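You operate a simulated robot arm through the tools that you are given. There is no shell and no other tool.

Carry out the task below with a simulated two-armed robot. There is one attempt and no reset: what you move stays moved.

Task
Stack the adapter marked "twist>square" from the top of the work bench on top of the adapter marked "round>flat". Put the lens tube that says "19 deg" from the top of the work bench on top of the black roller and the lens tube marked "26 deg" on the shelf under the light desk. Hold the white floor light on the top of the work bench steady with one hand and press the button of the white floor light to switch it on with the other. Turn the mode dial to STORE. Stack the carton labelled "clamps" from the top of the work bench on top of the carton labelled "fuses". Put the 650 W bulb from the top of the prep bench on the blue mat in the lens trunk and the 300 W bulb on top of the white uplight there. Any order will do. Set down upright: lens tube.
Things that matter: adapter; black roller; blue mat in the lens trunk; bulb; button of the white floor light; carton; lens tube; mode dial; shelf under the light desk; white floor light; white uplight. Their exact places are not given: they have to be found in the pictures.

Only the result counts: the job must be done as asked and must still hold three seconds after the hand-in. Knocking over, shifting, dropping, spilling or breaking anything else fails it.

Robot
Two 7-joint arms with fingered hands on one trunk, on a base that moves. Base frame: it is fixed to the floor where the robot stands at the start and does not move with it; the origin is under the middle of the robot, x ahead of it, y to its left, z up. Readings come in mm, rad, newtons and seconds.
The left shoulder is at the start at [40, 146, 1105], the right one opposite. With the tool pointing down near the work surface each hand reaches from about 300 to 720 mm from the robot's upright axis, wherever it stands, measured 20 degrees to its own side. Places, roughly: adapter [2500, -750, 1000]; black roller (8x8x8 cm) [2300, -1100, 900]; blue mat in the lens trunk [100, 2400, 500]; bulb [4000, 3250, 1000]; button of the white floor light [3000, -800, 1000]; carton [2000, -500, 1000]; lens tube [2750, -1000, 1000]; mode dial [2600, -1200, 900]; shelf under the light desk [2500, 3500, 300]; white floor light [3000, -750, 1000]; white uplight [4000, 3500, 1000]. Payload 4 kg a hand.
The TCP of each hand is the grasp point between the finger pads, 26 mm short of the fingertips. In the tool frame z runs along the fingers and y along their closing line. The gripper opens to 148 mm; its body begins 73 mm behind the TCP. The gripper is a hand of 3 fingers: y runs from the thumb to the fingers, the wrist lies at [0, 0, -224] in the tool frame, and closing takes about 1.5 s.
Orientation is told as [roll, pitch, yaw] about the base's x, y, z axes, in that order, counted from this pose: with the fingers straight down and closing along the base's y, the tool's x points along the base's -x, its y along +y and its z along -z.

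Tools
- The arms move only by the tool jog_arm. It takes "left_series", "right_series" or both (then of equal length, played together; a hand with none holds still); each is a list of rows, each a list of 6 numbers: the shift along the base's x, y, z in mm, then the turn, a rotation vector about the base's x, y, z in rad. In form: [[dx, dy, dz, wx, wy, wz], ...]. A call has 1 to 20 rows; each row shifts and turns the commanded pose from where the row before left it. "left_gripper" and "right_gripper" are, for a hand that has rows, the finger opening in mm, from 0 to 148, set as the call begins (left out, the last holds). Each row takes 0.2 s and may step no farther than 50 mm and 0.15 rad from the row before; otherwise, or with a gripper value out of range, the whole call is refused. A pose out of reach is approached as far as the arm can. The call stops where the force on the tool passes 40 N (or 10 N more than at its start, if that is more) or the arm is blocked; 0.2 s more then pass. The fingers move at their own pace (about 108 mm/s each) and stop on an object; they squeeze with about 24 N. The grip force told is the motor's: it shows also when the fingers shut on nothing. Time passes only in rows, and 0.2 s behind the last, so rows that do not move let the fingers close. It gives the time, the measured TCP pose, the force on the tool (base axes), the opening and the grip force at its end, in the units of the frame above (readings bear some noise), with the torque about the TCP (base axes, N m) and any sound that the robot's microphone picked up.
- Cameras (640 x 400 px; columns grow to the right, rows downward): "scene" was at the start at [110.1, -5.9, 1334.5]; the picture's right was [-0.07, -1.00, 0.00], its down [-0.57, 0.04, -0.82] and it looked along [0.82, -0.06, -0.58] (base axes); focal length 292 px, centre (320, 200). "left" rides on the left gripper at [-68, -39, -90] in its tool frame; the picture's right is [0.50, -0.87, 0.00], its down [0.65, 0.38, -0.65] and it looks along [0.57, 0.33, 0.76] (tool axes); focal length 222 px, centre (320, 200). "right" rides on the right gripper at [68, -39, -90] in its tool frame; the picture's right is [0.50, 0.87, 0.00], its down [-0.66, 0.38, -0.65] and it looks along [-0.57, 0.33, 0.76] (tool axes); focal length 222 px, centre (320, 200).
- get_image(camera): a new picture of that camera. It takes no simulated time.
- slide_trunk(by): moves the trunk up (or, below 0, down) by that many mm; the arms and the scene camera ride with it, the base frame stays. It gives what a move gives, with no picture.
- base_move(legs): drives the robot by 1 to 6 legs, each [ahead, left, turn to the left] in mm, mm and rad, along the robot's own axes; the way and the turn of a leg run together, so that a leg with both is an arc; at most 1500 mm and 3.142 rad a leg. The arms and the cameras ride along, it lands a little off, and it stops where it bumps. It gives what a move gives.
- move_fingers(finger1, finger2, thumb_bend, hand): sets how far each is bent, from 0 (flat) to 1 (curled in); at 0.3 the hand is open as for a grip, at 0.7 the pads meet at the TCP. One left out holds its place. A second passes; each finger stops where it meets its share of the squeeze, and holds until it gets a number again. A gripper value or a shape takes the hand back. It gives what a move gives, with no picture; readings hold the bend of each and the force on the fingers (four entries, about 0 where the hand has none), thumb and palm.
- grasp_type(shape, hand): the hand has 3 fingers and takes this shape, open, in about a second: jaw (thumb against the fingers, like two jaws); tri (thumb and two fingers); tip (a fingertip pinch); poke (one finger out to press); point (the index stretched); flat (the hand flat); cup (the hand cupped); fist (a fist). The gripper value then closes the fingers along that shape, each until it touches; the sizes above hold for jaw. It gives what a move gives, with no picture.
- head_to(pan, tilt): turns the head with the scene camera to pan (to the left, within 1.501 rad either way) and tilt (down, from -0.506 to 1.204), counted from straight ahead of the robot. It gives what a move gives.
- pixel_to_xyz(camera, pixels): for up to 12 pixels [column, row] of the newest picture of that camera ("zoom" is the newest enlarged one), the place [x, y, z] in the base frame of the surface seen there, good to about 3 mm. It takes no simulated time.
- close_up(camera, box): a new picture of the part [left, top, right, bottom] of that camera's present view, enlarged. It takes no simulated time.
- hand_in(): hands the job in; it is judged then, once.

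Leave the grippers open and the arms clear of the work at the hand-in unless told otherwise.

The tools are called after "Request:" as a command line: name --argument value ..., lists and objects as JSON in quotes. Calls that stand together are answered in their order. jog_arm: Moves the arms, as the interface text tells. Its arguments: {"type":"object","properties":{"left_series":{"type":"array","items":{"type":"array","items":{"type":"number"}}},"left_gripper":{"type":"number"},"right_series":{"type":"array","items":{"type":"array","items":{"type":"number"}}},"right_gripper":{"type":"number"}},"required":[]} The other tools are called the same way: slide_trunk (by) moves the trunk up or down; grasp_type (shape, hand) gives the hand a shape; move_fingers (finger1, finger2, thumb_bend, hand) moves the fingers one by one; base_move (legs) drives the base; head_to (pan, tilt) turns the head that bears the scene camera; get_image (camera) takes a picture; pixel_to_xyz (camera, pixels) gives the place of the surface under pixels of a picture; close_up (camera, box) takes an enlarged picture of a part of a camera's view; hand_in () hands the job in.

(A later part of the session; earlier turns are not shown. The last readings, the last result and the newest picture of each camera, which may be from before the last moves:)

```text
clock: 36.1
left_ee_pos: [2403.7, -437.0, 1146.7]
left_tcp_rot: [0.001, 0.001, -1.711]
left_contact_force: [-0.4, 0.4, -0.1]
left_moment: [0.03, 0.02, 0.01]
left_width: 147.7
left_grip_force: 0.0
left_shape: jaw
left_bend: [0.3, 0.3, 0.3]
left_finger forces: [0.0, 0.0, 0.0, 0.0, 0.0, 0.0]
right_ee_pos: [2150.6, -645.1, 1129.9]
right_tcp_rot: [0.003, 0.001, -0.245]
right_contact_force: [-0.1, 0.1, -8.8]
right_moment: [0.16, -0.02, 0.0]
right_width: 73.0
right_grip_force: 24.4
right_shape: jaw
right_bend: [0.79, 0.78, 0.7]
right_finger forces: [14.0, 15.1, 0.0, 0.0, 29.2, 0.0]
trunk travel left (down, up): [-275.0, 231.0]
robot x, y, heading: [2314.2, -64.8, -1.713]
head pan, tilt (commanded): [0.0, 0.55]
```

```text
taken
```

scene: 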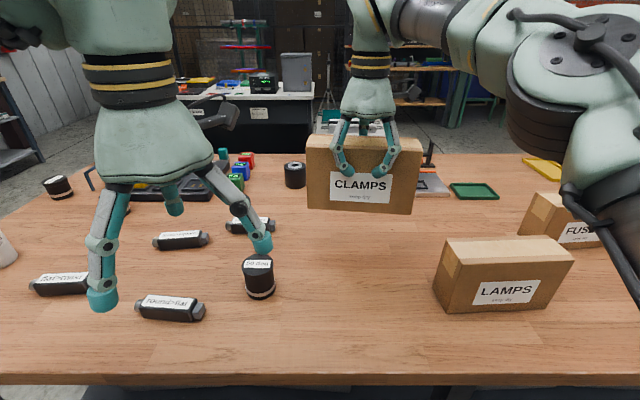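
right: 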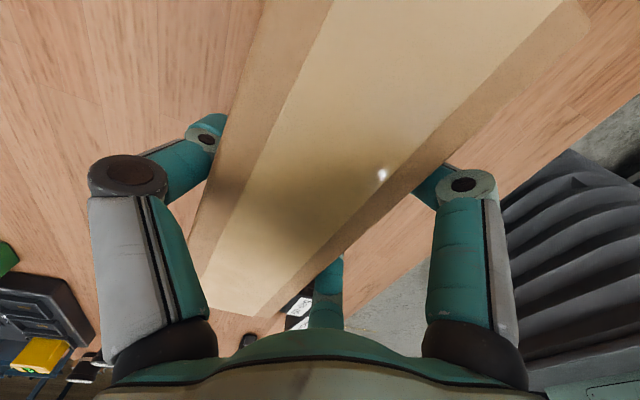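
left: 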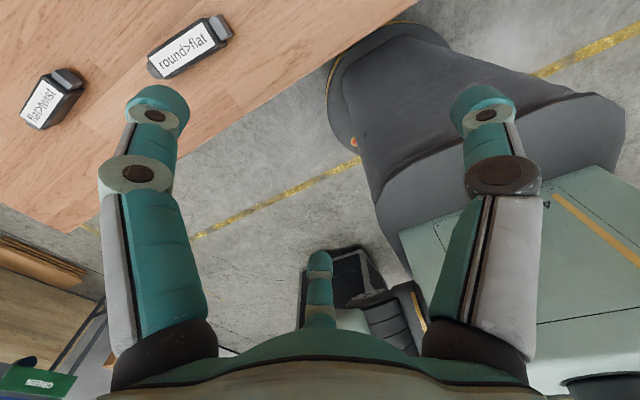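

Carton held (8.8 N weight). I raise 30 more and drive right so the FUSES carton is in front.

Request:
jog_arm --right_series '[[0, 0, 30, 0, 0, 0], [0, 0, 0, 0, 0, 0]]'

Request:
base_move --legs '[[30, -530, 0]]'

Request:
head_to --pan -0.25 --tilt 0.6

Request:
get_image --camera "scene"

```text
clock: 36.8
left_ee_pos: [2404.3, -436.3, 1147.5]
left_tcp_rot: [-0.001, 0.002, -1.71]
left_contact_force: [-0.7, -0.5, -0.3]
left_moment: [-0.02, 0.03, 0.01]
left_width: 147.9
left_grip_force: 0.0
left_shape: jaw
left_bend: [0.3, 0.3, 0.3]
left_finger forces: [0.0, 0.0, 0.0, 0.1, 0.0, 0.0]
right_ee_pos: [2150.7, -645.1, 1158.2]
right_tcp_rot: [0.002, 0.001, -0.247]
right_contact_force: [-0.6, -0.1, -8.7]
right_moment: [0.18, -0.03, 0.02]
right_width: 72.8
right_grip_force: 24.3
right_shape: jaw
right_bend: [0.79, 0.78, 0.7]
right_finger forces: [14.0, 15.2, 0.0, 0.0, 29.4, 0.1]
trunk travel left (down, up): [-275.0, 231.0]
robot x, y, heading: [2316.1, -68.0, -1.712]
head pan, tilt (commanded): [0.0, 0.55]
```

```text
clock: 39.8
left_ee_pos: [1876.9, -391.2, 1146.9]
left_tcp_rot: [0.0, 0.002, -1.718]
left_contact_force: [0.7, -0.3, 0.1]
left_moment: [-0.01, 0.02, 0.03]
left_width: 147.7
left_grip_force: 0.0
left_shape: jaw
left_bend: [0.3, 0.3, 0.3]
left_finger forces: [0.0, 0.0, 0.0, 0.1, 0.0, 0.0]
right_ee_pos: [1620.0, -597.3, 1158.6]
right_tcp_rot: [0.002, 0.001, -0.254]
right_contact_force: [0.4, -0.8, -8.8]
right_moment: [0.15, -0.06, 0.0]
right_width: 73.0
right_grip_force: 24.1
right_shape: jaw
right_bend: [0.79, 0.78, 0.7]
right_finger forces: [14.0, 15.1, 0.1, 0.0, 29.3, 0.0]
trunk travel left (down, up): [-275.0, 231.0]
robot x, y, heading: [1787.4, -17.1, -1.721]
head pan, tilt (commanded): [0.0, 0.55]
```

```text
clock: 40.6
left_ee_pos: [1875.6, -391.0, 1146.2]
left_tcp_rot: [0.0, 0.001, -1.72]
left_contact_force: [-0.7, 0.5, -0.1]
left_moment: [-0.03, 0.04, 0.0]
left_width: 148.1
left_grip_force: 0.0
left_shape: jaw
left_bend: [0.3, 0.3, 0.3]
left_finger forces: [0.0, 0.0, 0.1, 0.1, 0.0, 0.0]
right_ee_pos: [1620.8, -597.9, 1156.3]
right_tcp_rot: [0.002, -0.001, -0.253]
right_contact_force: [0.0, -0.3, -9.5]
right_moment: [0.09, -0.03, -0.04]
right_width: 72.6
right_grip_force: 24.3
right_shape: jaw
right_bend: [0.79, 0.78, 0.7]
right_finger forces: [14.0, 15.2, 0.0, 0.1, 29.3, 0.0]
trunk travel left (down, up): [-275.0, 231.0]
robot x, y, heading: [1785.9, -22.0, -1.717]
head pan, tilt (commanded): [-0.25, 0.6]
```

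```text
taken
```

scene: 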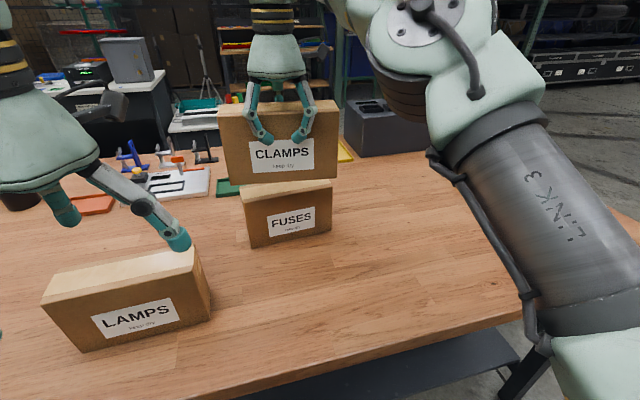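

FUSES lies under and behind the held carton. I zoom to measure its front face and visible top strip.

Request:
close_up --camera "scene" --box '[200, 90, 360, 260]'

Request:
pixel_to_xyz --camera "zoom" --pixels '[[190, 280], [430, 245], [200, 340], [420, 310], [300, 260], [180, 270], [435, 225], [200, 140], [440, 120], [420, 210], [190, 230], [110, 180]]'

```text
2.35 times, centred on (280, 175) of scene
```

zoom: 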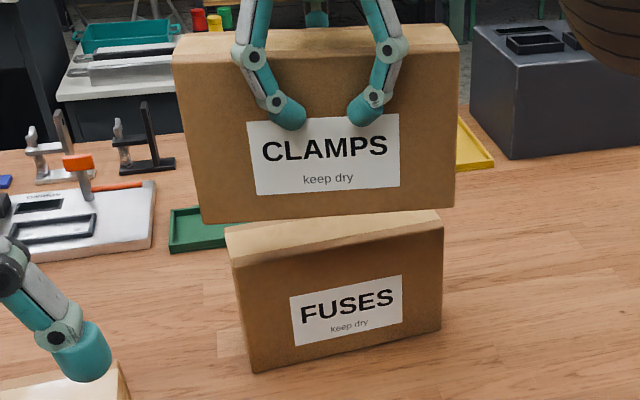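

```text
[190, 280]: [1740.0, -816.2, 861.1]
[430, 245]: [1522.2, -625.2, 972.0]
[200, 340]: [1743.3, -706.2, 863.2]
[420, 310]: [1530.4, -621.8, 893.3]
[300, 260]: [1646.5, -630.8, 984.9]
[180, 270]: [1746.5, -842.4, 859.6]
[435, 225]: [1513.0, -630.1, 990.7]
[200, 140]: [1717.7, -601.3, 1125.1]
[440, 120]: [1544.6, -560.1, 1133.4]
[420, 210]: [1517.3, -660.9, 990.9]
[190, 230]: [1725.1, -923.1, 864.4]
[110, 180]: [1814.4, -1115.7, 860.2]
```

FUSES centre ≈ (1604, -660), yaw ≈ -0.08, top 991. I move the held carton over it: (-19, -48) and turn +0.17, then check alignment.

Request:
jog_arm --right_series '[[-9.5, -24, 0, 0, 0, 0.085], [-9.5, -24, 0, 0, 0, 0.085], [0, 0, 0, 0, 0, 0]]'

Request:
close_up --camera "scene" --box '[200, 90, 360, 260]'

Request:
pixel_to_xyz --camera "zoom" --pixels '[[195, 170], [430, 140], [430, 260], [250, 280], [440, 300], [245, 300], [420, 180], [240, 190]]'

```text
clock: 41.4
left_ee_pos: [1875.3, -391.2, 1148.8]
left_tcp_rot: [-0.001, 0.002, -1.72]
left_contact_force: [0.8, -0.5, 0.2]
left_moment: [0.03, 0.03, -0.01]
left_width: 147.9
left_grip_force: 0.1
left_shape: jaw
left_bend: [0.3, 0.3, 0.3]
left_finger forces: [0.0, 0.0, 0.0, 0.1, 0.0, 0.0]
right_ee_pos: [1629.5, -607.4, 1159.1]
right_tcp_rot: [0.0, -0.002, -0.197]
right_contact_force: [-0.5, 0.8, -8.6]
right_moment: [0.12, -0.03, 0.02]
right_width: 72.0
right_grip_force: 24.1
right_shape: jaw
right_bend: [0.79, 0.79, 0.7]
right_finger forces: [15.0, 16.5, 0.1, 0.1, 31.7, 0.0]
right hand out of reach, approached as far as the arm can: row 1, 2
trunk travel left (down, up): [-275.0, 231.0]
robot x, y, heading: [1787.6, -18.7, -1.719]
head pan, tilt (commanded): [-0.25, 0.6]
```

```text
2.35 times, centred on (280, 175) of scene
```

zoom: 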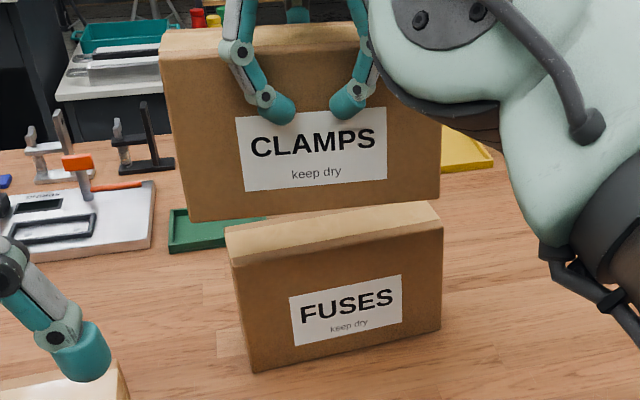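

```text
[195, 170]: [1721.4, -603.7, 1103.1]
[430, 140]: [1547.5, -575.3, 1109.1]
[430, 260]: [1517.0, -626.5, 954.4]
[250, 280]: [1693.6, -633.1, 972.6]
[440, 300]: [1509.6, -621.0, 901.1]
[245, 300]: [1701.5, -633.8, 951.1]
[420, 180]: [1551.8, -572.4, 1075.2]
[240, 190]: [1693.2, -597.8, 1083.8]
```

The reach limit was hit. I move the base 40 ahead and 100 left so the target lies further to the right side at shorter range.

Request:
base_move --legs '[[40, 100, 0]]'

Request:
jog_arm --right_series '[[-31, -11, 0, 0, 0, 0.03], [-31, -3, 0, 0, 0, 0.03], [-31, 0, 0, 0, 0, 0.03], [-27, 0, 0, 0, 0, 0.03], [0, 0, 0, 0, 0, 0]]'

Request:
close_up --camera "scene" --box '[200, 90, 440, 260]'

```text
clock: 42.6
left_ee_pos: [1966.8, -444.8, 1148.1]
left_tcp_rot: [-0.002, 0.002, -1.719]
left_contact_force: [0.9, 0.7, 0.3]
left_moment: [-0.01, 0.0, -0.01]
left_width: 147.9
left_grip_force: 0.1
left_shape: jaw
left_bend: [0.3, 0.3, 0.3]
left_finger forces: [0.0, 0.0, 0.0, 0.0, 0.0, 0.1]
right_ee_pos: [1720.5, -660.2, 1160.2]
right_tcp_rot: [-0.002, -0.003, -0.199]
right_contact_force: [-0.4, 0.3, -9.6]
right_moment: [0.13, 0.04, -0.03]
right_width: 71.9
right_grip_force: 24.1
right_shape: jaw
right_bend: [0.79, 0.79, 0.7]
right_finger forces: [15.0, 16.5, 0.1, 0.0, 31.6, 0.0]
trunk travel left (down, up): [-275.0, 231.0]
robot x, y, heading: [1874.1, -71.6, -1.717]
head pan, tilt (commanded): [-0.25, 0.6]
```

```text
clock: 43.8
left_ee_pos: [1969.2, -445.6, 1147.1]
left_tcp_rot: [-0.001, 0.003, -1.72]
left_contact_force: [0.1, -0.9, -0.3]
left_moment: [-0.01, 0.01, 0.03]
left_width: 147.6
left_grip_force: 0.1
left_shape: jaw
left_bend: [0.3, 0.3, 0.3]
left_finger forces: [0.0, 0.0, 0.0, 0.0, 0.0, 0.0]
right_ee_pos: [1634.5, -663.3, 1161.7]
right_tcp_rot: [-0.003, -0.002, -0.078]
right_contact_force: [0.5, -0.1, -8.3]
right_moment: [0.14, 0.0, -0.02]
right_width: 72.1
right_grip_force: 23.7
right_shape: jaw
right_bend: [0.79, 0.79, 0.7]
right_finger forces: [14.9, 16.6, 0.0, 0.0, 31.4, 0.1]
right hand out of reach, approached as far as the arm can: row 1
trunk travel left (down, up): [-275.0, 231.0]
robot x, y, heading: [1876.1, -72.6, -1.725]
head pan, tilt (commanded): [-0.25, 0.6]
```

```text
2.35 times, centred on (320, 175) of scene
```

zoom: 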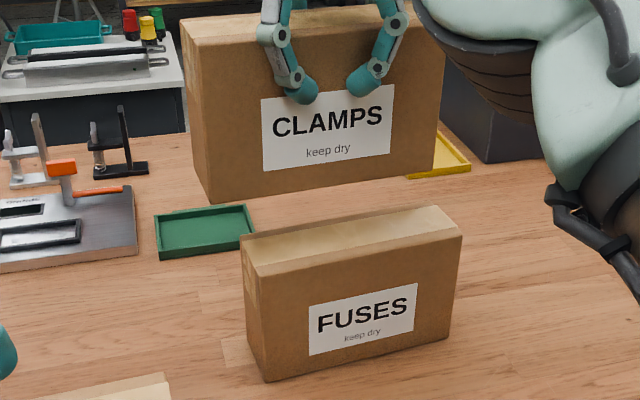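

Now FUSES' top is clearly visible. I measure both cartons again.

Request:
pixel_to_xyz --camera "zoom" --pixels '[[258, 272], [457, 233], [430, 209], [246, 240], [350, 235], [262, 290], [455, 260], [212, 190], [425, 150], [195, 60], [435, 60], [300, 160]]'

```text
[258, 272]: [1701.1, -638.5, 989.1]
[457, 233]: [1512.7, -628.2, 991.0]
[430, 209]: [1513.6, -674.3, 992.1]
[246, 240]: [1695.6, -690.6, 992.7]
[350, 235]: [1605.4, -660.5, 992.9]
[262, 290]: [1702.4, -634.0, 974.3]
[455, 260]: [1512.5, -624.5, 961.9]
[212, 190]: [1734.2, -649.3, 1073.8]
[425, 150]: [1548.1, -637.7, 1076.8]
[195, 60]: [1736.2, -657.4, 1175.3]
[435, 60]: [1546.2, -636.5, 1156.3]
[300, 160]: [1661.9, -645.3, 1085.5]
```

Held carton centre ≈ (1638, -673); target (1605, -659). I shift (-33, +13) and lower to about 8 mm above.

Request:
jog_arm --right_series '[[-16.5, 6.5, 0, 0, 0, 0], [-16.5, 6.5, 0, 0, 0, 0], [0, 0, -20, 0, 0, 0], [0, 0, -20, 0, 0, 0], [0, 0, -16, 0, 0, 0], [0, 0, 0, 0, 0, 0]]'

Request:
close_up --camera "scene" --box '[200, 90, 440, 260]'

Request:
pixel_to_xyz --camera "zoom" --pixels '[[262, 320], [450, 290], [250, 220], [440, 180], [260, 160], [450, 160]]'

```text
clock: 45.2
left_ee_pos: [1967.7, -443.8, 1147.6]
left_tcp_rot: [0.0, 0.001, -1.719]
left_contact_force: [0.5, -0.1, -0.4]
left_moment: [0.01, 0.0, 0.02]
left_width: 147.9
left_grip_force: 0.1
left_shape: jaw
left_bend: [0.3, 0.3, 0.3]
left_finger forces: [0.0, 0.0, 0.0, 0.0, 0.1, 0.1]
right_ee_pos: [1598.7, -651.4, 1105.5]
right_tcp_rot: [-0.002, -0.004, -0.08]
right_contact_force: [0.1, 0.3, -8.7]
right_moment: [0.14, 0.01, -0.01]
right_width: 71.7
right_grip_force: 24.0
right_shape: jaw
right_bend: [0.79, 0.79, 0.7]
right_finger forces: [14.8, 16.4, 0.0, 0.1, 31.3, 0.1]
trunk travel left (down, up): [-275.0, 231.0]
robot x, y, heading: [1874.6, -70.8, -1.72]
head pan, tilt (commanded): [-0.25, 0.6]
```

```text
2.35 times, centred on (320, 175) of scene
```

zoom: 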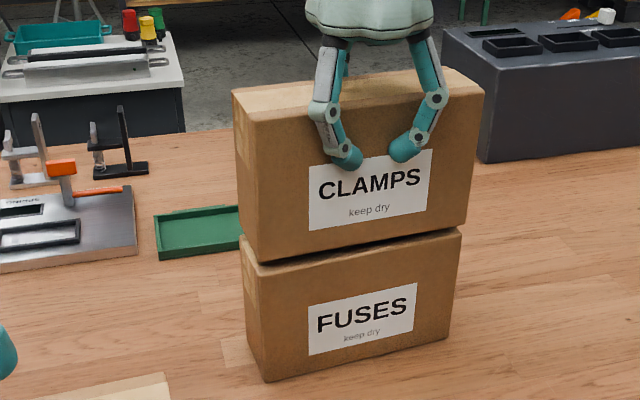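

```text
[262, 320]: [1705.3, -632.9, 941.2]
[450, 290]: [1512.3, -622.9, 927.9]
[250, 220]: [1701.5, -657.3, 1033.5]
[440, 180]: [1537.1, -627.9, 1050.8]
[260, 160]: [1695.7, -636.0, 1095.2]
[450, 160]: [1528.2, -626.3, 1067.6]
```

Well aligned. I lower gently until contact.

Request:
jog_arm --right_series '[[0, 0, -3, 0, 0, 0], [0, 0, -3, 0, 0, 0], [0, 0, -2, 0, 0, 0], [0, 0, 0, 0, 0, 0]]'

```text
clock: 46.2
left_ee_pos: [1967.0, -444.4, 1147.7]
left_tcp_rot: [-0.001, 0.002, -1.719]
left_contact_force: [-0.1, -0.5, 0.0]
left_moment: [0.0, 0.02, 0.02]
left_width: 148.0
left_grip_force: 0.1
left_shape: jaw
left_bend: [0.3, 0.3, 0.3]
left_finger forces: [0.1, 0.1, 0.0, 0.0, 0.0, 0.0]
right_ee_pos: [1599.4, -649.9, 1096.4]
right_tcp_rot: [0.0, -0.002, -0.078]
right_contact_force: [-0.4, 0.1, -8.3]
right_moment: [0.07, 0.0, 0.0]
right_width: 72.0
right_grip_force: 24.0
right_shape: jaw
right_bend: [0.79, 0.79, 0.7]
right_finger forces: [15.0, 16.4, 0.1, 0.0, 31.3, 0.0]
trunk travel left (down, up): [-275.0, 231.0]
robot x, y, heading: [1873.7, -77.6, -1.719]
head pan, tilt (commanded): [-0.25, 0.6]
```

Request:
jog_arm --right_series '[[0, 0, -2, 0, 0, 0], [0, 0, -2, 0, 0, 0], [0, 0, 0, 0, 0, 0]]'

```text
clock: 47.0
left_ee_pos: [1968.6, -442.7, 1148.8]
left_tcp_rot: [0.001, 0.001, -1.72]
left_contact_force: [0.2, 0.0, -0.5]
left_moment: [-0.05, -0.03, 0.01]
left_width: 147.9
left_grip_force: 0.1
left_shape: jaw
left_bend: [0.3, 0.3, 0.3]
left_finger forces: [0.0, 0.0, 0.0, 0.0, 0.0, 0.0]
right_ee_pos: [1599.1, -649.0, 1096.4]
right_tcp_rot: [-0.005, -0.003, -0.078]
right_contact_force: [-0.7, -1.4, 6.5]
right_moment: [-0.34, 0.07, 0.04]
right_width: 71.8
right_grip_force: 24.3
right_shape: jaw
right_bend: [0.79, 0.79, 0.7]
right_finger forces: [15.2, 15.9, 0.0, 0.0, 32.1, 0.0]
trunk travel left (down, up): [-275.0, 231.0]
robot x, y, heading: [1875.7, -75.2, -1.721]
head pan, tilt (commanded): [-0.25, 0.6]
```

Contact is made (+6.5 N). I relieve 1 mm and open the hand slightly, then fully, and rise.

Request:
jog_arm --right_series '[[0, 0, 1, 0, 0, 0], [0, 0, 0, 0, 0, 0], [0, 0, 0, 0, 0, 0], [0, 0, 0, 0, 0, 0]]' --right_gripper 100

Request:
jog_arm --right_series '[[0, 0, 0, 0, 0, 0], [0, 0, 0, 0, 0, 0], [0, 3, 10, 0, 0, 0], [0, 0, 30, 0, 0, 0], [0, 0, 40, 0, 0, 0], [0, 0, 0, 0, 0, 0]]' --right_gripper 148

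Request:
get_image --camera "scene"

```text
clock: 48.0
left_ee_pos: [1968.3, -444.6, 1146.5]
left_tcp_rot: [0.0, 0.0, -1.72]
left_contact_force: [0.0, 0.1, -0.2]
left_moment: [-0.02, -0.01, -0.03]
left_width: 148.0
left_grip_force: 0.0
left_shape: jaw
left_bend: [0.3, 0.3, 0.3]
left_finger forces: [0.0, 0.0, 0.1, 0.1, 0.0, 0.1]
right_ee_pos: [1599.6, -648.7, 1095.5]
right_tcp_rot: [-0.003, -0.003, -0.078]
right_contact_force: [1.2, -0.5, -0.2]
right_moment: [0.03, -0.01, 0.0]
right_width: 99.8
right_grip_force: 0.0
right_shape: jaw
right_bend: [0.29, 0.29, 0.72]
right_finger forces: [0.1, 0.0, 0.0, 0.1, 0.2, 0.0]
trunk travel left (down, up): [-275.0, 231.0]
robot x, y, heading: [1878.8, -73.2, -1.722]
head pan, tilt (commanded): [-0.25, 0.6]
```

```text
clock: 49.4
left_ee_pos: [1966.9, -445.7, 1148.4]
left_tcp_rot: [0.0, -0.001, -1.72]
left_contact_force: [0.0, -0.3, 0.5]
left_moment: [-0.01, 0.0, 0.0]
left_width: 148.0
left_grip_force: 0.1
left_shape: jaw
left_bend: [0.3, 0.3, 0.3]
left_finger forces: [0.0, 0.1, 0.1, 0.0, 0.0, 0.0]
right_ee_pos: [1599.4, -644.7, 1176.2]
right_tcp_rot: [-0.001, -0.003, -0.079]
right_contact_force: [0.5, 0.3, -0.1]
right_moment: [0.02, 0.01, 0.0]
right_width: 148.1
right_grip_force: 0.1
right_shape: jaw
right_bend: [0.3, 0.3, 0.3]
right_finger forces: [0.0, 0.0, 0.0, 0.1, 0.0, 0.0]
trunk travel left (down, up): [-275.0, 231.0]
robot x, y, heading: [1878.2, -73.0, -1.716]
head pan, tilt (commanded): [-0.25, 0.6]
```

```text
taken
```

scene: 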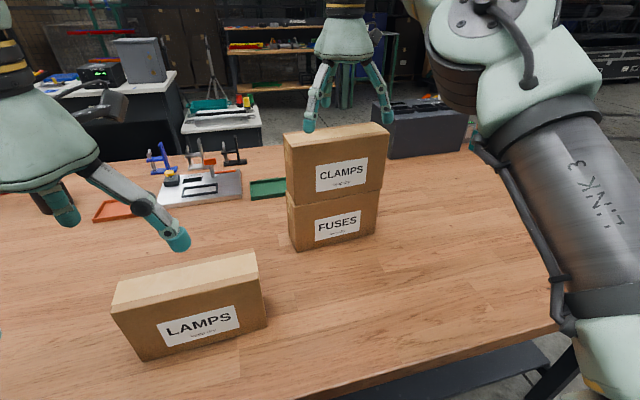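

The cartons are stacked. I bring the right hand back toward the robot and turn it to its rest yaw.

Request:
jog_arm --right_series '[[0, 10, 25, 0, 0, 0], [2, 35, 0, 0, 0, -0.1], [2, 35, 0, 0, 0, -0.15], [2, 35, 0, 0, 0, -0.15], [2, 35, 0, 0, 0, -0.15], [2, 7, 0, 0, 0, -0.15], [2, 0, 0, 0, 0, -0.15], [2, 0, -5, 0, 0, -0.15], [0, 0, -5, 0, 0, -0.15], [0, 0, -5, 0, 0, -0.15], [0, 0, -5, 0, 0, -0.15], [0, 0, -5, 0, 0, -0.15], [0, 0, 0, 0, 0, -0.04]]'

Request:
get_image --camera "scene"

```text
clock: 52.2
left_ee_pos: [1967.8, -445.5, 1146.8]
left_tcp_rot: [0.001, -0.001, -1.719]
left_contact_force: [0.9, 0.8, 0.2]
left_moment: [0.01, 0.02, 0.03]
left_width: 148.0
left_grip_force: 0.1
left_shape: jaw
left_bend: [0.3, 0.3, 0.3]
left_finger forces: [0.1, 0.1, 0.0, 0.1, 0.0, 0.0]
right_ee_pos: [1615.8, -486.9, 1174.9]
right_tcp_rot: [-0.001, -0.001, -1.72]
right_contact_force: [0.1, 0.5, -0.3]
right_moment: [0.0, 0.0, 0.03]
right_width: 148.2
right_grip_force: 0.0
right_shape: jaw
right_bend: [0.3, 0.3, 0.3]
right_finger forces: [0.0, 0.1, 0.0, 0.1, 0.1, 0.0]
trunk travel left (down, up): [-275.0, 231.0]
robot x, y, heading: [1876.3, -73.9, -1.719]
head pan, tilt (commanded): [-0.25, 0.6]
```

```text
taken
```

scene: 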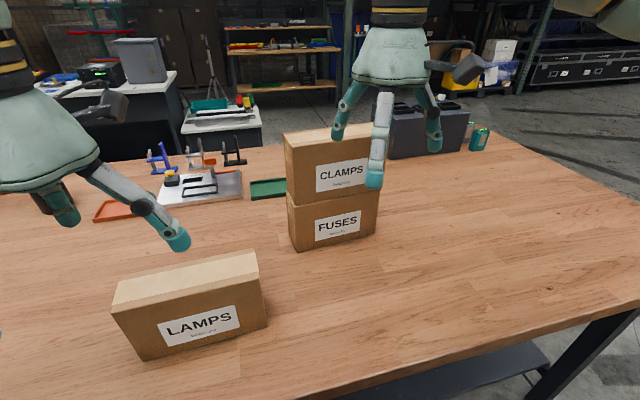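

Now I drive 560 left along the bench to the adapters and lens tubes.

Request:
base_move --legs '[[-15, 560, 0]]'

Request:
head_to --pan 0.2 --tilt 0.6

Request:
get_image --camera "scene"

Request:
get_image --camera "left"

Request:
get_image --camera "right"

```text
clock: 55.4
left_ee_pos: [2525.5, -512.4, 1147.3]
left_tcp_rot: [0.0, 0.001, -1.721]
left_contact_force: [0.8, -0.4, -0.6]
left_moment: [0.01, 0.02, 0.01]
left_width: 148.0
left_grip_force: 0.0
left_shape: jaw
left_bend: [0.3, 0.3, 0.3]
left_finger forces: [0.0, 0.0, 0.1, 0.0, 0.0, 0.0]
right_ee_pos: [2172.0, -557.4, 1175.2]
right_tcp_rot: [-0.001, 0.0, -1.716]
right_contact_force: [-0.2, 0.0, 0.0]
right_moment: [0.01, 0.01, -0.02]
right_width: 148.0
right_grip_force: 0.0
right_shape: jaw
right_bend: [0.3, 0.3, 0.3]
right_finger forces: [0.0, 0.0, 0.0, 0.0, 0.1, 0.0]
trunk travel left (down, up): [-275.0, 231.0]
robot x, y, heading: [2433.7, -139.0, -1.722]
head pan, tilt (commanded): [-0.25, 0.6]
```

```text
clock: 56.3
left_ee_pos: [2525.5, -512.4, 1147.7]
left_tcp_rot: [0.001, 0.002, -1.721]
left_contact_force: [0.2, 0.0, 0.5]
left_moment: [0.01, 0.0, 0.0]
left_width: 147.7
left_grip_force: 0.1
left_shape: jaw
left_bend: [0.3, 0.3, 0.3]
left_finger forces: [0.0, 0.0, 0.1, 0.0, 0.0, 0.0]
right_ee_pos: [2173.3, -557.2, 1174.9]
right_tcp_rot: [-0.001, -0.003, -1.716]
right_contact_force: [0.4, -0.3, 0.4]
right_moment: [0.02, 0.01, -0.01]
right_width: 147.9
right_grip_force: 0.0
right_shape: jaw
right_bend: [0.3, 0.3, 0.3]
right_finger forces: [0.1, 0.0, 0.1, 0.0, 0.1, 0.1]
trunk travel left (down, up): [-275.0, 231.0]
robot x, y, heading: [2432.8, -141.8, -1.723]
head pan, tilt (commanded): [0.201, 0.6]
```

```text
taken
```

scene: 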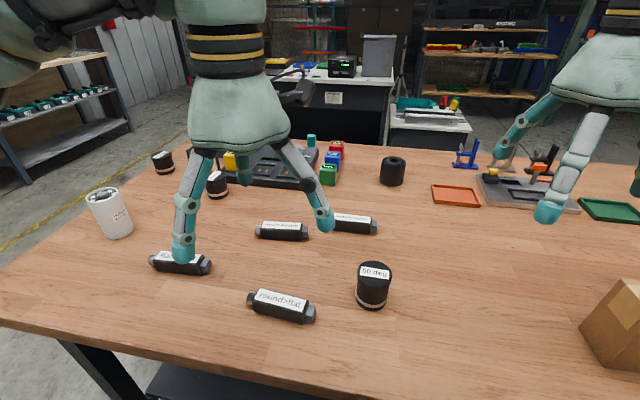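

```text
taken
```

left: 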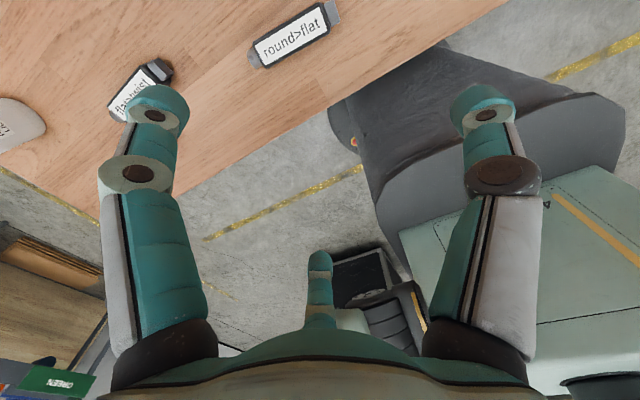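

```text
taken
```

right: 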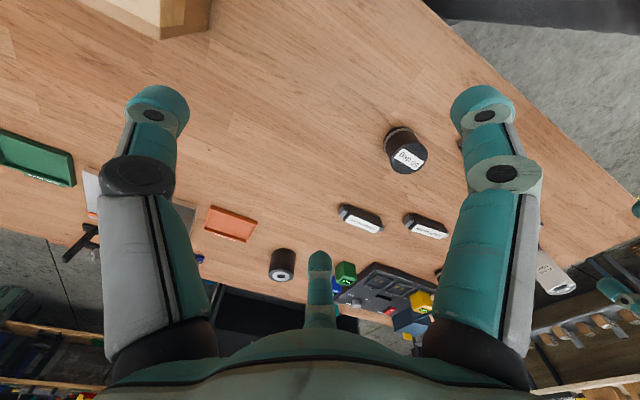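

I enlarge to read adapter and tube labels.

Request:
close_up --camera "scene" --box '[240, 195, 400, 315]'

Request:
close_up --camera "scene" --box '[80, 130, 240, 280]'

Request:
close_up --camera "scene" --box '[190, 120, 350, 220]'

```text
3.33 times, centred on (320, 255) of scene
```

zoom: 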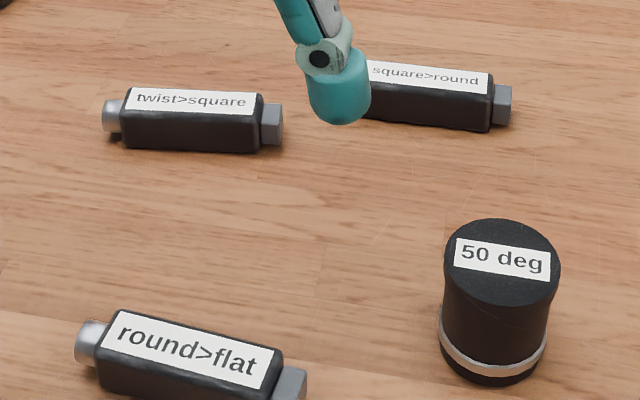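

```text
2.67 times, centred on (160, 205) of scene
```

zoom: 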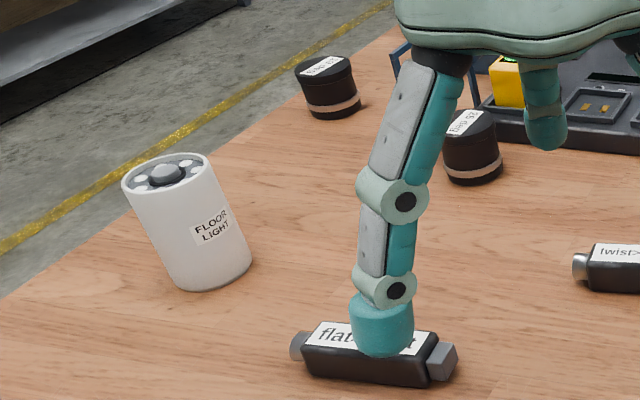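

```text
4.00 times, centred on (270, 170) of scene
```

zoom: 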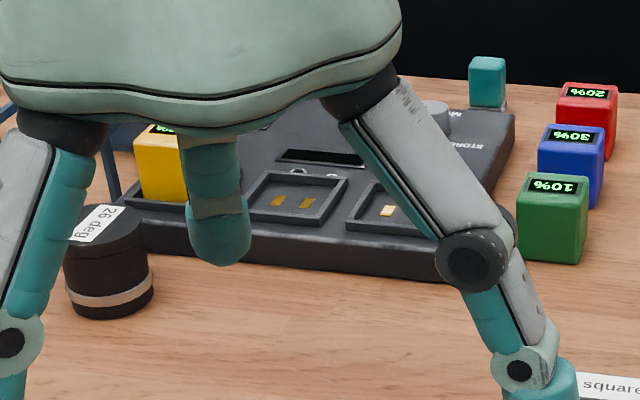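

Labels read: "twist>square" at (282,231), "round>flat" at (280,305), "26 deg" at (217,185). I measure the two adapters.

Request:
close_up --camera "scene" --box '[240, 210, 330, 330]'

Request:
pixel_to_xyz --camera "zoom" --pixels '[[218, 50], [352, 50], [345, 75], [215, 72], [280, 62], [195, 72], [368, 80], [215, 100], [345, 108]]'

Request:
pixel_to_xyz --camera "zoom" --pixels '[[205, 270], [345, 300], [335, 325], [195, 290], [265, 295], [180, 290], [365, 335], [200, 325], [330, 355]]'

```text
3.33 times, centred on (285, 270) of scene
```

zoom: 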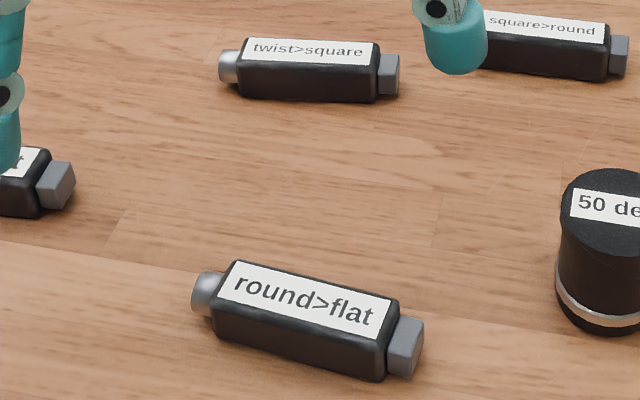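

```text
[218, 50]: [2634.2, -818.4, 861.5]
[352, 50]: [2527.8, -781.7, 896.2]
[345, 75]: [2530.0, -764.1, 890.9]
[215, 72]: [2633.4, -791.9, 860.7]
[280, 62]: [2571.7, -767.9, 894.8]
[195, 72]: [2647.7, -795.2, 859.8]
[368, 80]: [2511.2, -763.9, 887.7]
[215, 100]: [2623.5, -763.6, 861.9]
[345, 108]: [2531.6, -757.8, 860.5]
```

```text
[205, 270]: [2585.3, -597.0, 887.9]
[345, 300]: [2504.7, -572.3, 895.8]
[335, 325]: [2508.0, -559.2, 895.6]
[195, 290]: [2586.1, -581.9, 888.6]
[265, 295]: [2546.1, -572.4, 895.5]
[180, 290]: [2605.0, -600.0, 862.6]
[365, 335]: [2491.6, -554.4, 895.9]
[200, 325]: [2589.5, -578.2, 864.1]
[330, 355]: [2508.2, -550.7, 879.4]
```

Request:
pixel_to_xyz --camera "zoom" --pixels '[[250, 43], [374, 47], [372, 70], [242, 65], [310, 44], [308, 66], [230, 68], [392, 75], [240, 90], [370, 97], [310, 55]]'

Request:
pixel_to_xyz --camera "zoom" --pixels '[[238, 265], [394, 303], [382, 335], [220, 300], [315, 283], [300, 318], [208, 293], [410, 340], [218, 330], [375, 365], [308, 300]]'

```text
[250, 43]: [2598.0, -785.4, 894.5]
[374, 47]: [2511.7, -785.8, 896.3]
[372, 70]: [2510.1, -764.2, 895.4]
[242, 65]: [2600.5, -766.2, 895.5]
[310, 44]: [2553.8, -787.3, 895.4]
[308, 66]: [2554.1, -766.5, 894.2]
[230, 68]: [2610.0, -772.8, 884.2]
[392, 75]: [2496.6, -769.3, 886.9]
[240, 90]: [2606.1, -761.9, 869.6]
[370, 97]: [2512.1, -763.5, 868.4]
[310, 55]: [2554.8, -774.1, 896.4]
```

```text
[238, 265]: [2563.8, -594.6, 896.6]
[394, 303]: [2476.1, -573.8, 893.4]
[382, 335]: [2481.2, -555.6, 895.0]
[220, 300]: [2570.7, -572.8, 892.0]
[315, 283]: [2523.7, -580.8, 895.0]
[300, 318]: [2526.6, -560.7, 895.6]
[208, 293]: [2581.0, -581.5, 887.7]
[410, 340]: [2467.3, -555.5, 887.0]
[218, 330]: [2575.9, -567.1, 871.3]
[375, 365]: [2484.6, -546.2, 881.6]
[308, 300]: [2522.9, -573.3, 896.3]
```

twist>square centre ≈ (2555, -775), yaw 0, 28 mm wide, top 895; round>flat centre ≈ (2523, -574), yaw ≈ -0.22. I bring the left hand over twist>square, turned to yaw -π, offset 9 mm to the far side.

Request:
jog_arm --left_series '[[2.9, -27.1, -10, 0, 0, -0.142], [2.9, -27.1, -10, 0, 0, -0.142], [2.9, -27.1, -10, 0, 0, -0.142], [2.9, -27.1, -10, 0, 0, -0.142], [2.9, -27.1, -10, 0, 0, -0.142], [2.9, -27.1, -10, 0, 0, -0.142], [2.9, -27.1, -10, 0, 0, -0.142], [2.9, -27.1, -10, 0, 0, -0.142], [2.9, -27.1, -10, 0, 0, -0.142], [2.9, -27.1, -10, 0, 0, -0.142], [0, 0, 0, 0, 0, 0]]' --left_gripper 148

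Request:
get_image --camera "scene"

Request:
get_image --camera "left"

```text
clock: 58.7
left_ee_pos: [2558.8, -768.0, 1049.9]
left_tcp_rot: [0.002, -0.004, -3.09]
left_contact_force: [-0.2, -0.7, -0.6]
left_moment: [0.03, 0.0, 0.01]
left_width: 147.7
left_grip_force: 0.1
left_shape: jaw
left_bend: [0.3, 0.3, 0.3]
left_finger forces: [0.0, 0.1, 0.0, 0.0, 0.0, 0.1]
left hand out of reach, approached as far as the arm can: row 10
right_ee_pos: [2173.4, -557.5, 1174.4]
right_tcp_rot: [-0.005, -0.003, -1.718]
right_contact_force: [0.2, -0.1, -0.6]
right_moment: [-0.02, 0.01, 0.03]
right_width: 147.6
right_grip_force: 0.0
right_shape: jaw
right_bend: [0.3, 0.3, 0.3]
right_finger forces: [0.0, 0.0, 0.0, 0.0, 0.0, 0.0]
trunk travel left (down, up): [-275.0, 231.0]
robot x, y, heading: [2436.9, -143.2, -1.719]
head pan, tilt (commanded): [0.201, 0.6]
```

```text
taken
```

scene: 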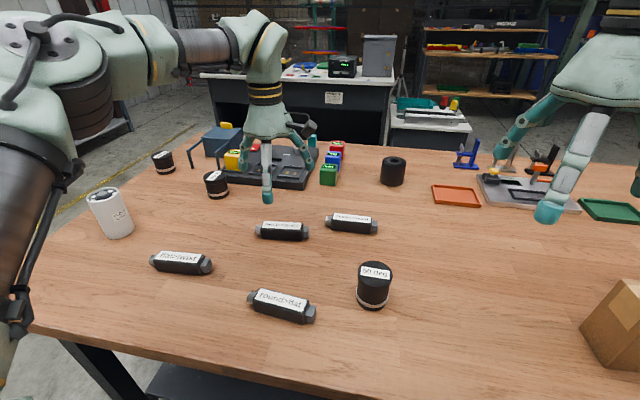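

```text
taken
```

left: 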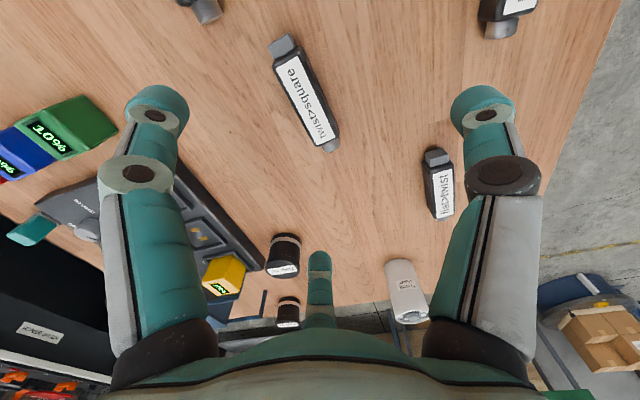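

Row 10 was clamped at yaw -3.09. I measure the adapter from the left wrist camera, now a top-ish view.

Request:
pixel_to_xyz --camera "left" --pixels '[[276, 66], [302, 54], [340, 136], [318, 148], [308, 100], [285, 44], [330, 147], [272, 35]]'

Request:
jog_arm --left_series '[[0, -5, -30, 0, 0, -0.02], [0, -5, -30, 0, 0, -0.02], [0, -5, -20, 0, 0, -0.01], [0, 0, 0, 0, 0, 0]]'

```text
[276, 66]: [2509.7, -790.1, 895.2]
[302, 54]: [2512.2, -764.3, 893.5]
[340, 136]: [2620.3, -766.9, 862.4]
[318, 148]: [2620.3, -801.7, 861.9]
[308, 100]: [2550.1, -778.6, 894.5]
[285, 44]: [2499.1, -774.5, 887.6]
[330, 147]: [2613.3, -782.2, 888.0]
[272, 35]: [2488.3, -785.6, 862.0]
```

```text
clock: 59.7
left_ee_pos: [2557.5, -782.9, 970.3]
left_tcp_rot: [0.001, 0.0, -3.141]
left_contact_force: [0.3, -0.8, -0.5]
left_moment: [0.02, 0.0, 0.03]
left_width: 148.0
left_grip_force: 0.0
left_shape: jaw
left_bend: [0.3, 0.3, 0.3]
left_finger forces: [0.0, 0.0, 0.1, 0.0, 0.0, 0.1]
right_ee_pos: [2172.1, -557.4, 1174.5]
right_tcp_rot: [-0.001, -0.002, -1.717]
right_contact_force: [-0.7, -0.5, -0.3]
right_moment: [-0.01, -0.03, 0.03]
right_width: 147.9
right_grip_force: 0.0
right_shape: jaw
right_bend: [0.3, 0.3, 0.3]
right_finger forces: [0.0, 0.0, 0.0, 0.0, 0.0, 0.0]
trunk travel left (down, up): [-275.0, 231.0]
robot x, y, heading: [2434.6, -141.3, -1.72]
head pan, tilt (commanded): [0.201, 0.6]
```

Now (2557.5, -783, 970). I check with the wrist camera before going down.

Request:
get_image --camera "left"

Request:
close_up --camera "scene" --box '[220, 160, 380, 260]'

```text
taken
```

left: 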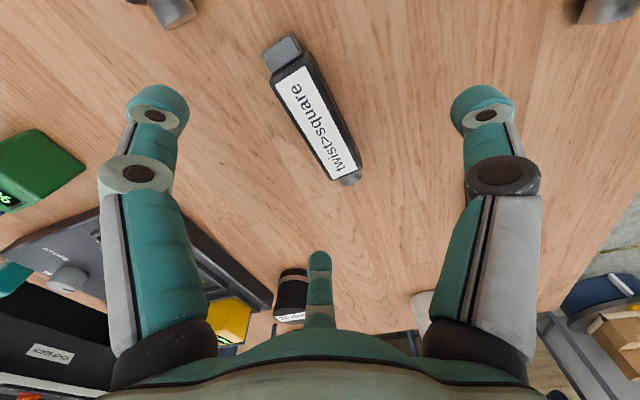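

```text
4.00 times, centred on (300, 210) of scene
```

zoom: 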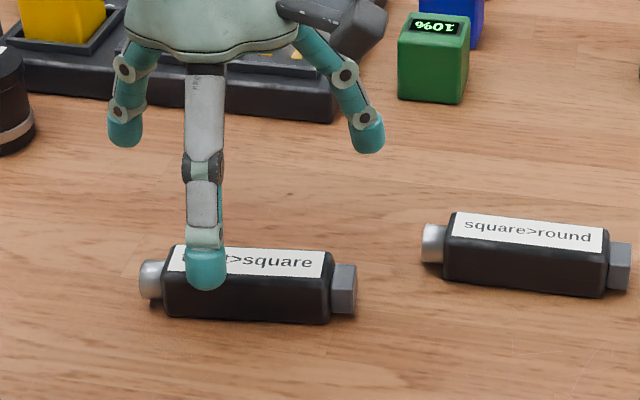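

Request:
pixel_to_xyz --camera "left" --pixels '[[278, 78], [303, 62], [355, 165], [335, 176], [318, 118], [283, 48], [350, 180], [293, 70], [345, 170]]'

```text
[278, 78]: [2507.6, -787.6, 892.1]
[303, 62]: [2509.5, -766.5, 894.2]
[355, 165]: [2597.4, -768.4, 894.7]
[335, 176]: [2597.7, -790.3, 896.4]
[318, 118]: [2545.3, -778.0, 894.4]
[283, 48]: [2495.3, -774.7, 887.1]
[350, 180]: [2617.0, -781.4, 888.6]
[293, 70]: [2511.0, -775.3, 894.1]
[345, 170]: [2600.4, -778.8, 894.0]
```

Adapter centre (2555, -778), yaw -0.03. I adjust and descend to z≈894.

Request:
jog_arm --left_series '[[-2, -4, -20, 0, 0, -0.03], [0, 0, -25, 0, 0, 0], [0, 0, -20, 0, 0, 0], [0, 0, -11, 0, 0, 0], [0, 0, 0, 0, 0, 0]]'

Request:
get_image --camera "left"

Request:
close_up --camera "scene" --box '[220, 160, 380, 260]'

```text
clock: 60.9
left_ee_pos: [2556.6, -785.6, 895.0]
left_tcp_rot: [0.001, 0.0, 3.113]
left_contact_force: [-0.1, -0.5, -0.5]
left_moment: [-0.03, 0.0, 0.0]
left_width: 147.9
left_grip_force: 0.1
left_shape: jaw
left_bend: [0.3, 0.3, 0.3]
left_finger forces: [0.0, 0.1, 0.0, 0.0, 0.1, 0.0]
right_ee_pos: [2172.9, -557.7, 1174.6]
right_tcp_rot: [-0.002, -0.002, -1.719]
right_contact_force: [-0.3, -0.3, 0.3]
right_moment: [0.0, 0.05, -0.02]
right_width: 147.9
right_grip_force: 0.1
right_shape: jaw
right_bend: [0.3, 0.3, 0.3]
right_finger forces: [0.1, 0.1, 0.0, 0.0, 0.0, 0.1]
trunk travel left (down, up): [-275.0, 231.0]
robot x, y, heading: [2434.4, -140.4, -1.721]
head pan, tilt (commanded): [0.201, 0.6]
```

```text
taken
```

left: 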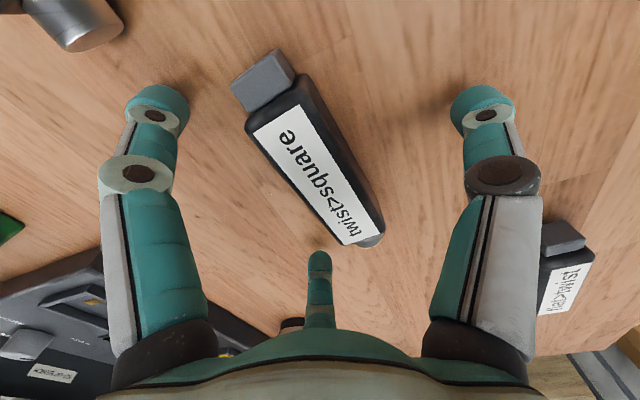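

```text
4.00 times, centred on (300, 210) of scene
```

zoom: 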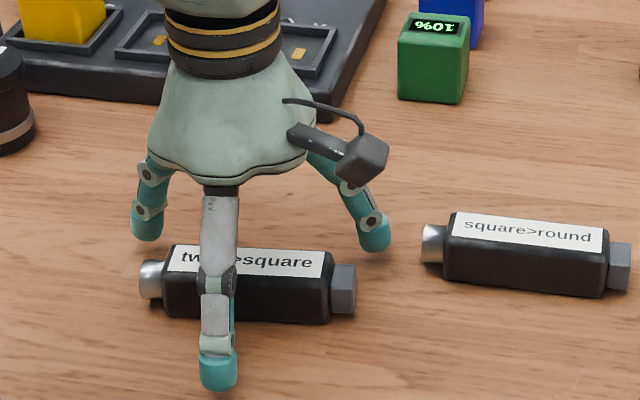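

Adapter centre sits properly between the three fingers. I close the left hand.

Request:
jog_arm --left_series '[[0, 0, 0, 0, 0, 0], [0, 0, 0, 0, 0, 0], [0, 0, 0, 0, 0, 0], [0, 0, 0, 0, 0, 0], [0, 0, 0, 0, 0, 0], [0, 0, 0, 0, 0, 0], [0, 0, 0, 0, 0, 0], [0, 0, 0, 0, 0, 0]]' --left_gripper 0

Request:
get_image --camera "left"

Request:
close_up --camera "scene" --box '[220, 160, 380, 260]'

```text
clock: 62.7
left_ee_pos: [2557.0, -786.4, 895.4]
left_tcp_rot: [0.0, 0.001, 3.111]
left_contact_force: [0.6, -0.2, -0.1]
left_moment: [0.04, 0.01, 0.0]
left_width: 33.3
left_grip_force: 24.2
left_shape: jaw
left_bend: [0.78, 0.78, 0.7]
left_finger forces: [15.3, 15.6, 0.1, 0.0, 27.3, 0.0]
right_ee_pos: [2173.3, -555.9, 1174.1]
right_tcp_rot: [-0.002, -0.001, -1.718]
right_contact_force: [0.9, 0.4, 0.2]
right_moment: [-0.01, -0.01, -0.04]
right_width: 147.7
right_grip_force: 0.1
right_shape: jaw
right_bend: [0.3, 0.3, 0.3]
right_finger forces: [0.0, 0.0, 0.0, 0.0, 0.0, 0.1]
trunk travel left (down, up): [-275.0, 231.0]
robot x, y, heading: [2436.0, -143.7, -1.718]
head pan, tilt (commanded): [0.201, 0.6]
```

```text
taken
```

left: 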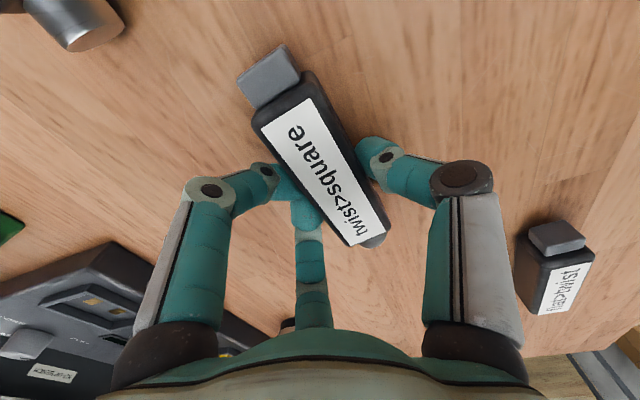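

```text
4.00 times, centred on (300, 210) of scene
```

zoom: 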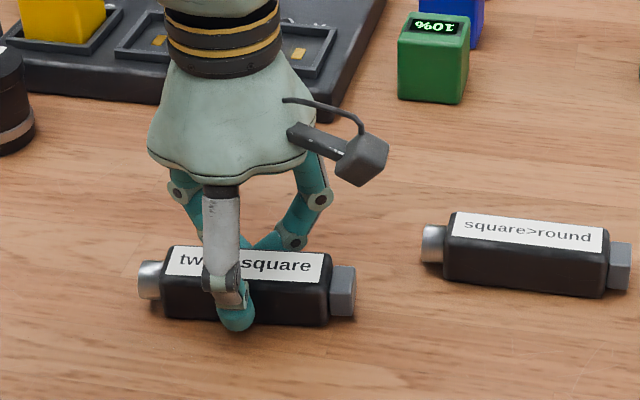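

Firm grip. I lift 100 mm, then carry it toward the robot over round>flat, turning -0.19.

Request:
jog_arm --left_series '[[0, 0, 10, 0, 0, 0], [0, 0, 40, 0, 0, 0], [0, 0, 50, 0, 0, 0], [-5, 33, 0, 0, 0, -0.03], [-5, 33, 0, 0, 0, -0.03], [-5, 33, 0, 0, 0, -0.03], [-5, 33, 0, 0, 0, -0.03], [-5, 33, 0, 0, 0, -0.03], [-5, 33, 0, 0, 0, -0.03], [0, 0, 0, 0, 0, 0]]'

Request:
get_image --camera "left"

Request:
get_image --camera "scene"

```text
clock: 64.9
left_ee_pos: [2525.9, -587.7, 971.1]
left_tcp_rot: [0.004, -0.003, 2.932]
left_contact_force: [0.4, 0.3, -0.7]
left_moment: [0.02, -0.02, 0.0]
left_width: 33.0
left_grip_force: 23.8
left_shape: jaw
left_bend: [0.78, 0.78, 0.7]
left_finger forces: [16.3, 16.6, 0.0, 0.1, 27.0, 0.1]
left hand out of reach, approached as far as the arm can: row 3
right_ee_pos: [2172.7, -557.3, 1175.2]
right_tcp_rot: [-0.002, -0.001, -1.717]
right_contact_force: [0.2, -0.8, -0.5]
right_moment: [0.0, -0.01, 0.01]
right_width: 147.9
right_grip_force: 0.1
right_shape: jaw
right_bend: [0.3, 0.3, 0.3]
right_finger forces: [0.0, 0.1, 0.1, 0.0, 0.0, 0.0]
trunk travel left (down, up): [-275.0, 231.0]
robot x, y, heading: [2433.8, -145.3, -1.722]
head pan, tilt (commanded): [0.201, 0.6]
```

```text
taken
```

left: 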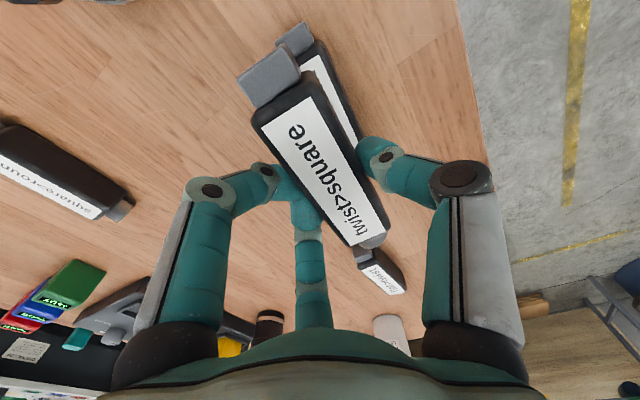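

```text
taken
```

scene: 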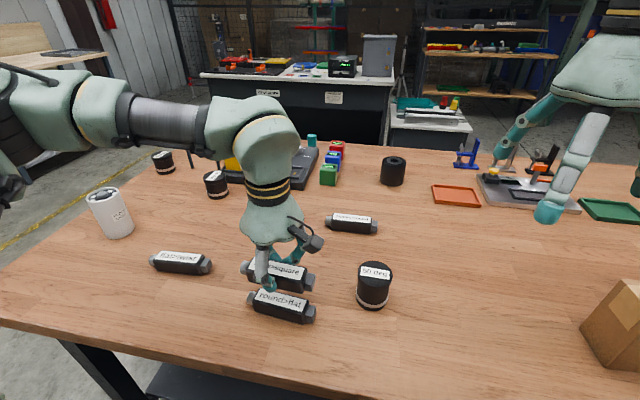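

It hangs just beside round>flat. I measure both closely.

Request:
close_up --camera "scene" --box '[220, 245, 340, 335]'

Request:
pixel_to_xyz --camera "left" --pixels '[[262, 118], [315, 85], [383, 215], [350, 240], [265, 75], [375, 240], [325, 60], [355, 130], [345, 110], [295, 38]]'

```text
4.44 times, centred on (280, 290) of scene
```

zoom: 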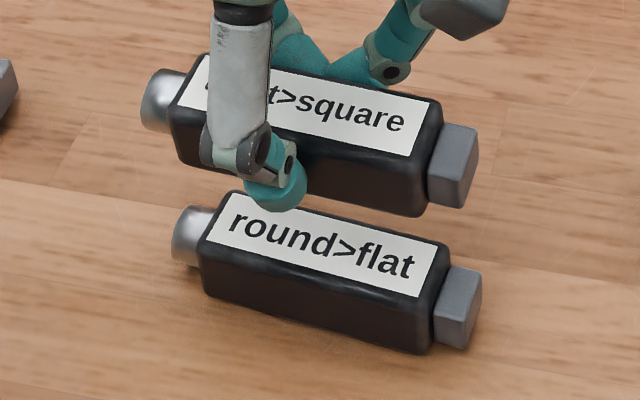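

```text
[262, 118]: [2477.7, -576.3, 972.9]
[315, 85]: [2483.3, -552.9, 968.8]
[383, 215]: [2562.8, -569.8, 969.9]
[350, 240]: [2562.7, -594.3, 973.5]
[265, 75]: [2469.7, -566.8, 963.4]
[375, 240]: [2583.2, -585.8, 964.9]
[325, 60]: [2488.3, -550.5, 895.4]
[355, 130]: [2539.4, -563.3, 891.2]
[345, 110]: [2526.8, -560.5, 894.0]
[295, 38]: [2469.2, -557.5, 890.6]
```

Request:
pixel_to_xyz --camera "zoom" --pixels '[[228, 196], [443, 246], [425, 290], [210, 243], [330, 222], [315, 265], [320, 243], [185, 225], [470, 295], [215, 285], [420, 340]]'

Request:
pixel_to_xyz --camera "zoom" --pixels '[[210, 60], [437, 105], [420, 155], [180, 105], [350, 85], [330, 137], [150, 90], [465, 160], [175, 150], [415, 210]]'

```text
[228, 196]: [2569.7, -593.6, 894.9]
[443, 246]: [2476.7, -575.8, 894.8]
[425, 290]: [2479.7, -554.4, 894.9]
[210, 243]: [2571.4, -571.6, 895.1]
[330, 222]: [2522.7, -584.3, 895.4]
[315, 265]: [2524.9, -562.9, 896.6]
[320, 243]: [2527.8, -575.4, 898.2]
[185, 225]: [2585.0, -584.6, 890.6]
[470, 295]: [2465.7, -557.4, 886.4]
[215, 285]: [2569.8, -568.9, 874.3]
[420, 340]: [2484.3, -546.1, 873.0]
```

```text
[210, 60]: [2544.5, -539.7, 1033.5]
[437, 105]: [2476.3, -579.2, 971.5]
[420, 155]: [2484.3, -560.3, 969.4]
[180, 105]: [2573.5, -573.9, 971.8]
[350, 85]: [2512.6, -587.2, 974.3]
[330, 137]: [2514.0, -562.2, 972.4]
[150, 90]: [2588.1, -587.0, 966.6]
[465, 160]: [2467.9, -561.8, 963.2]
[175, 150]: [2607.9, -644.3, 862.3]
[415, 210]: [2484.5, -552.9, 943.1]
```

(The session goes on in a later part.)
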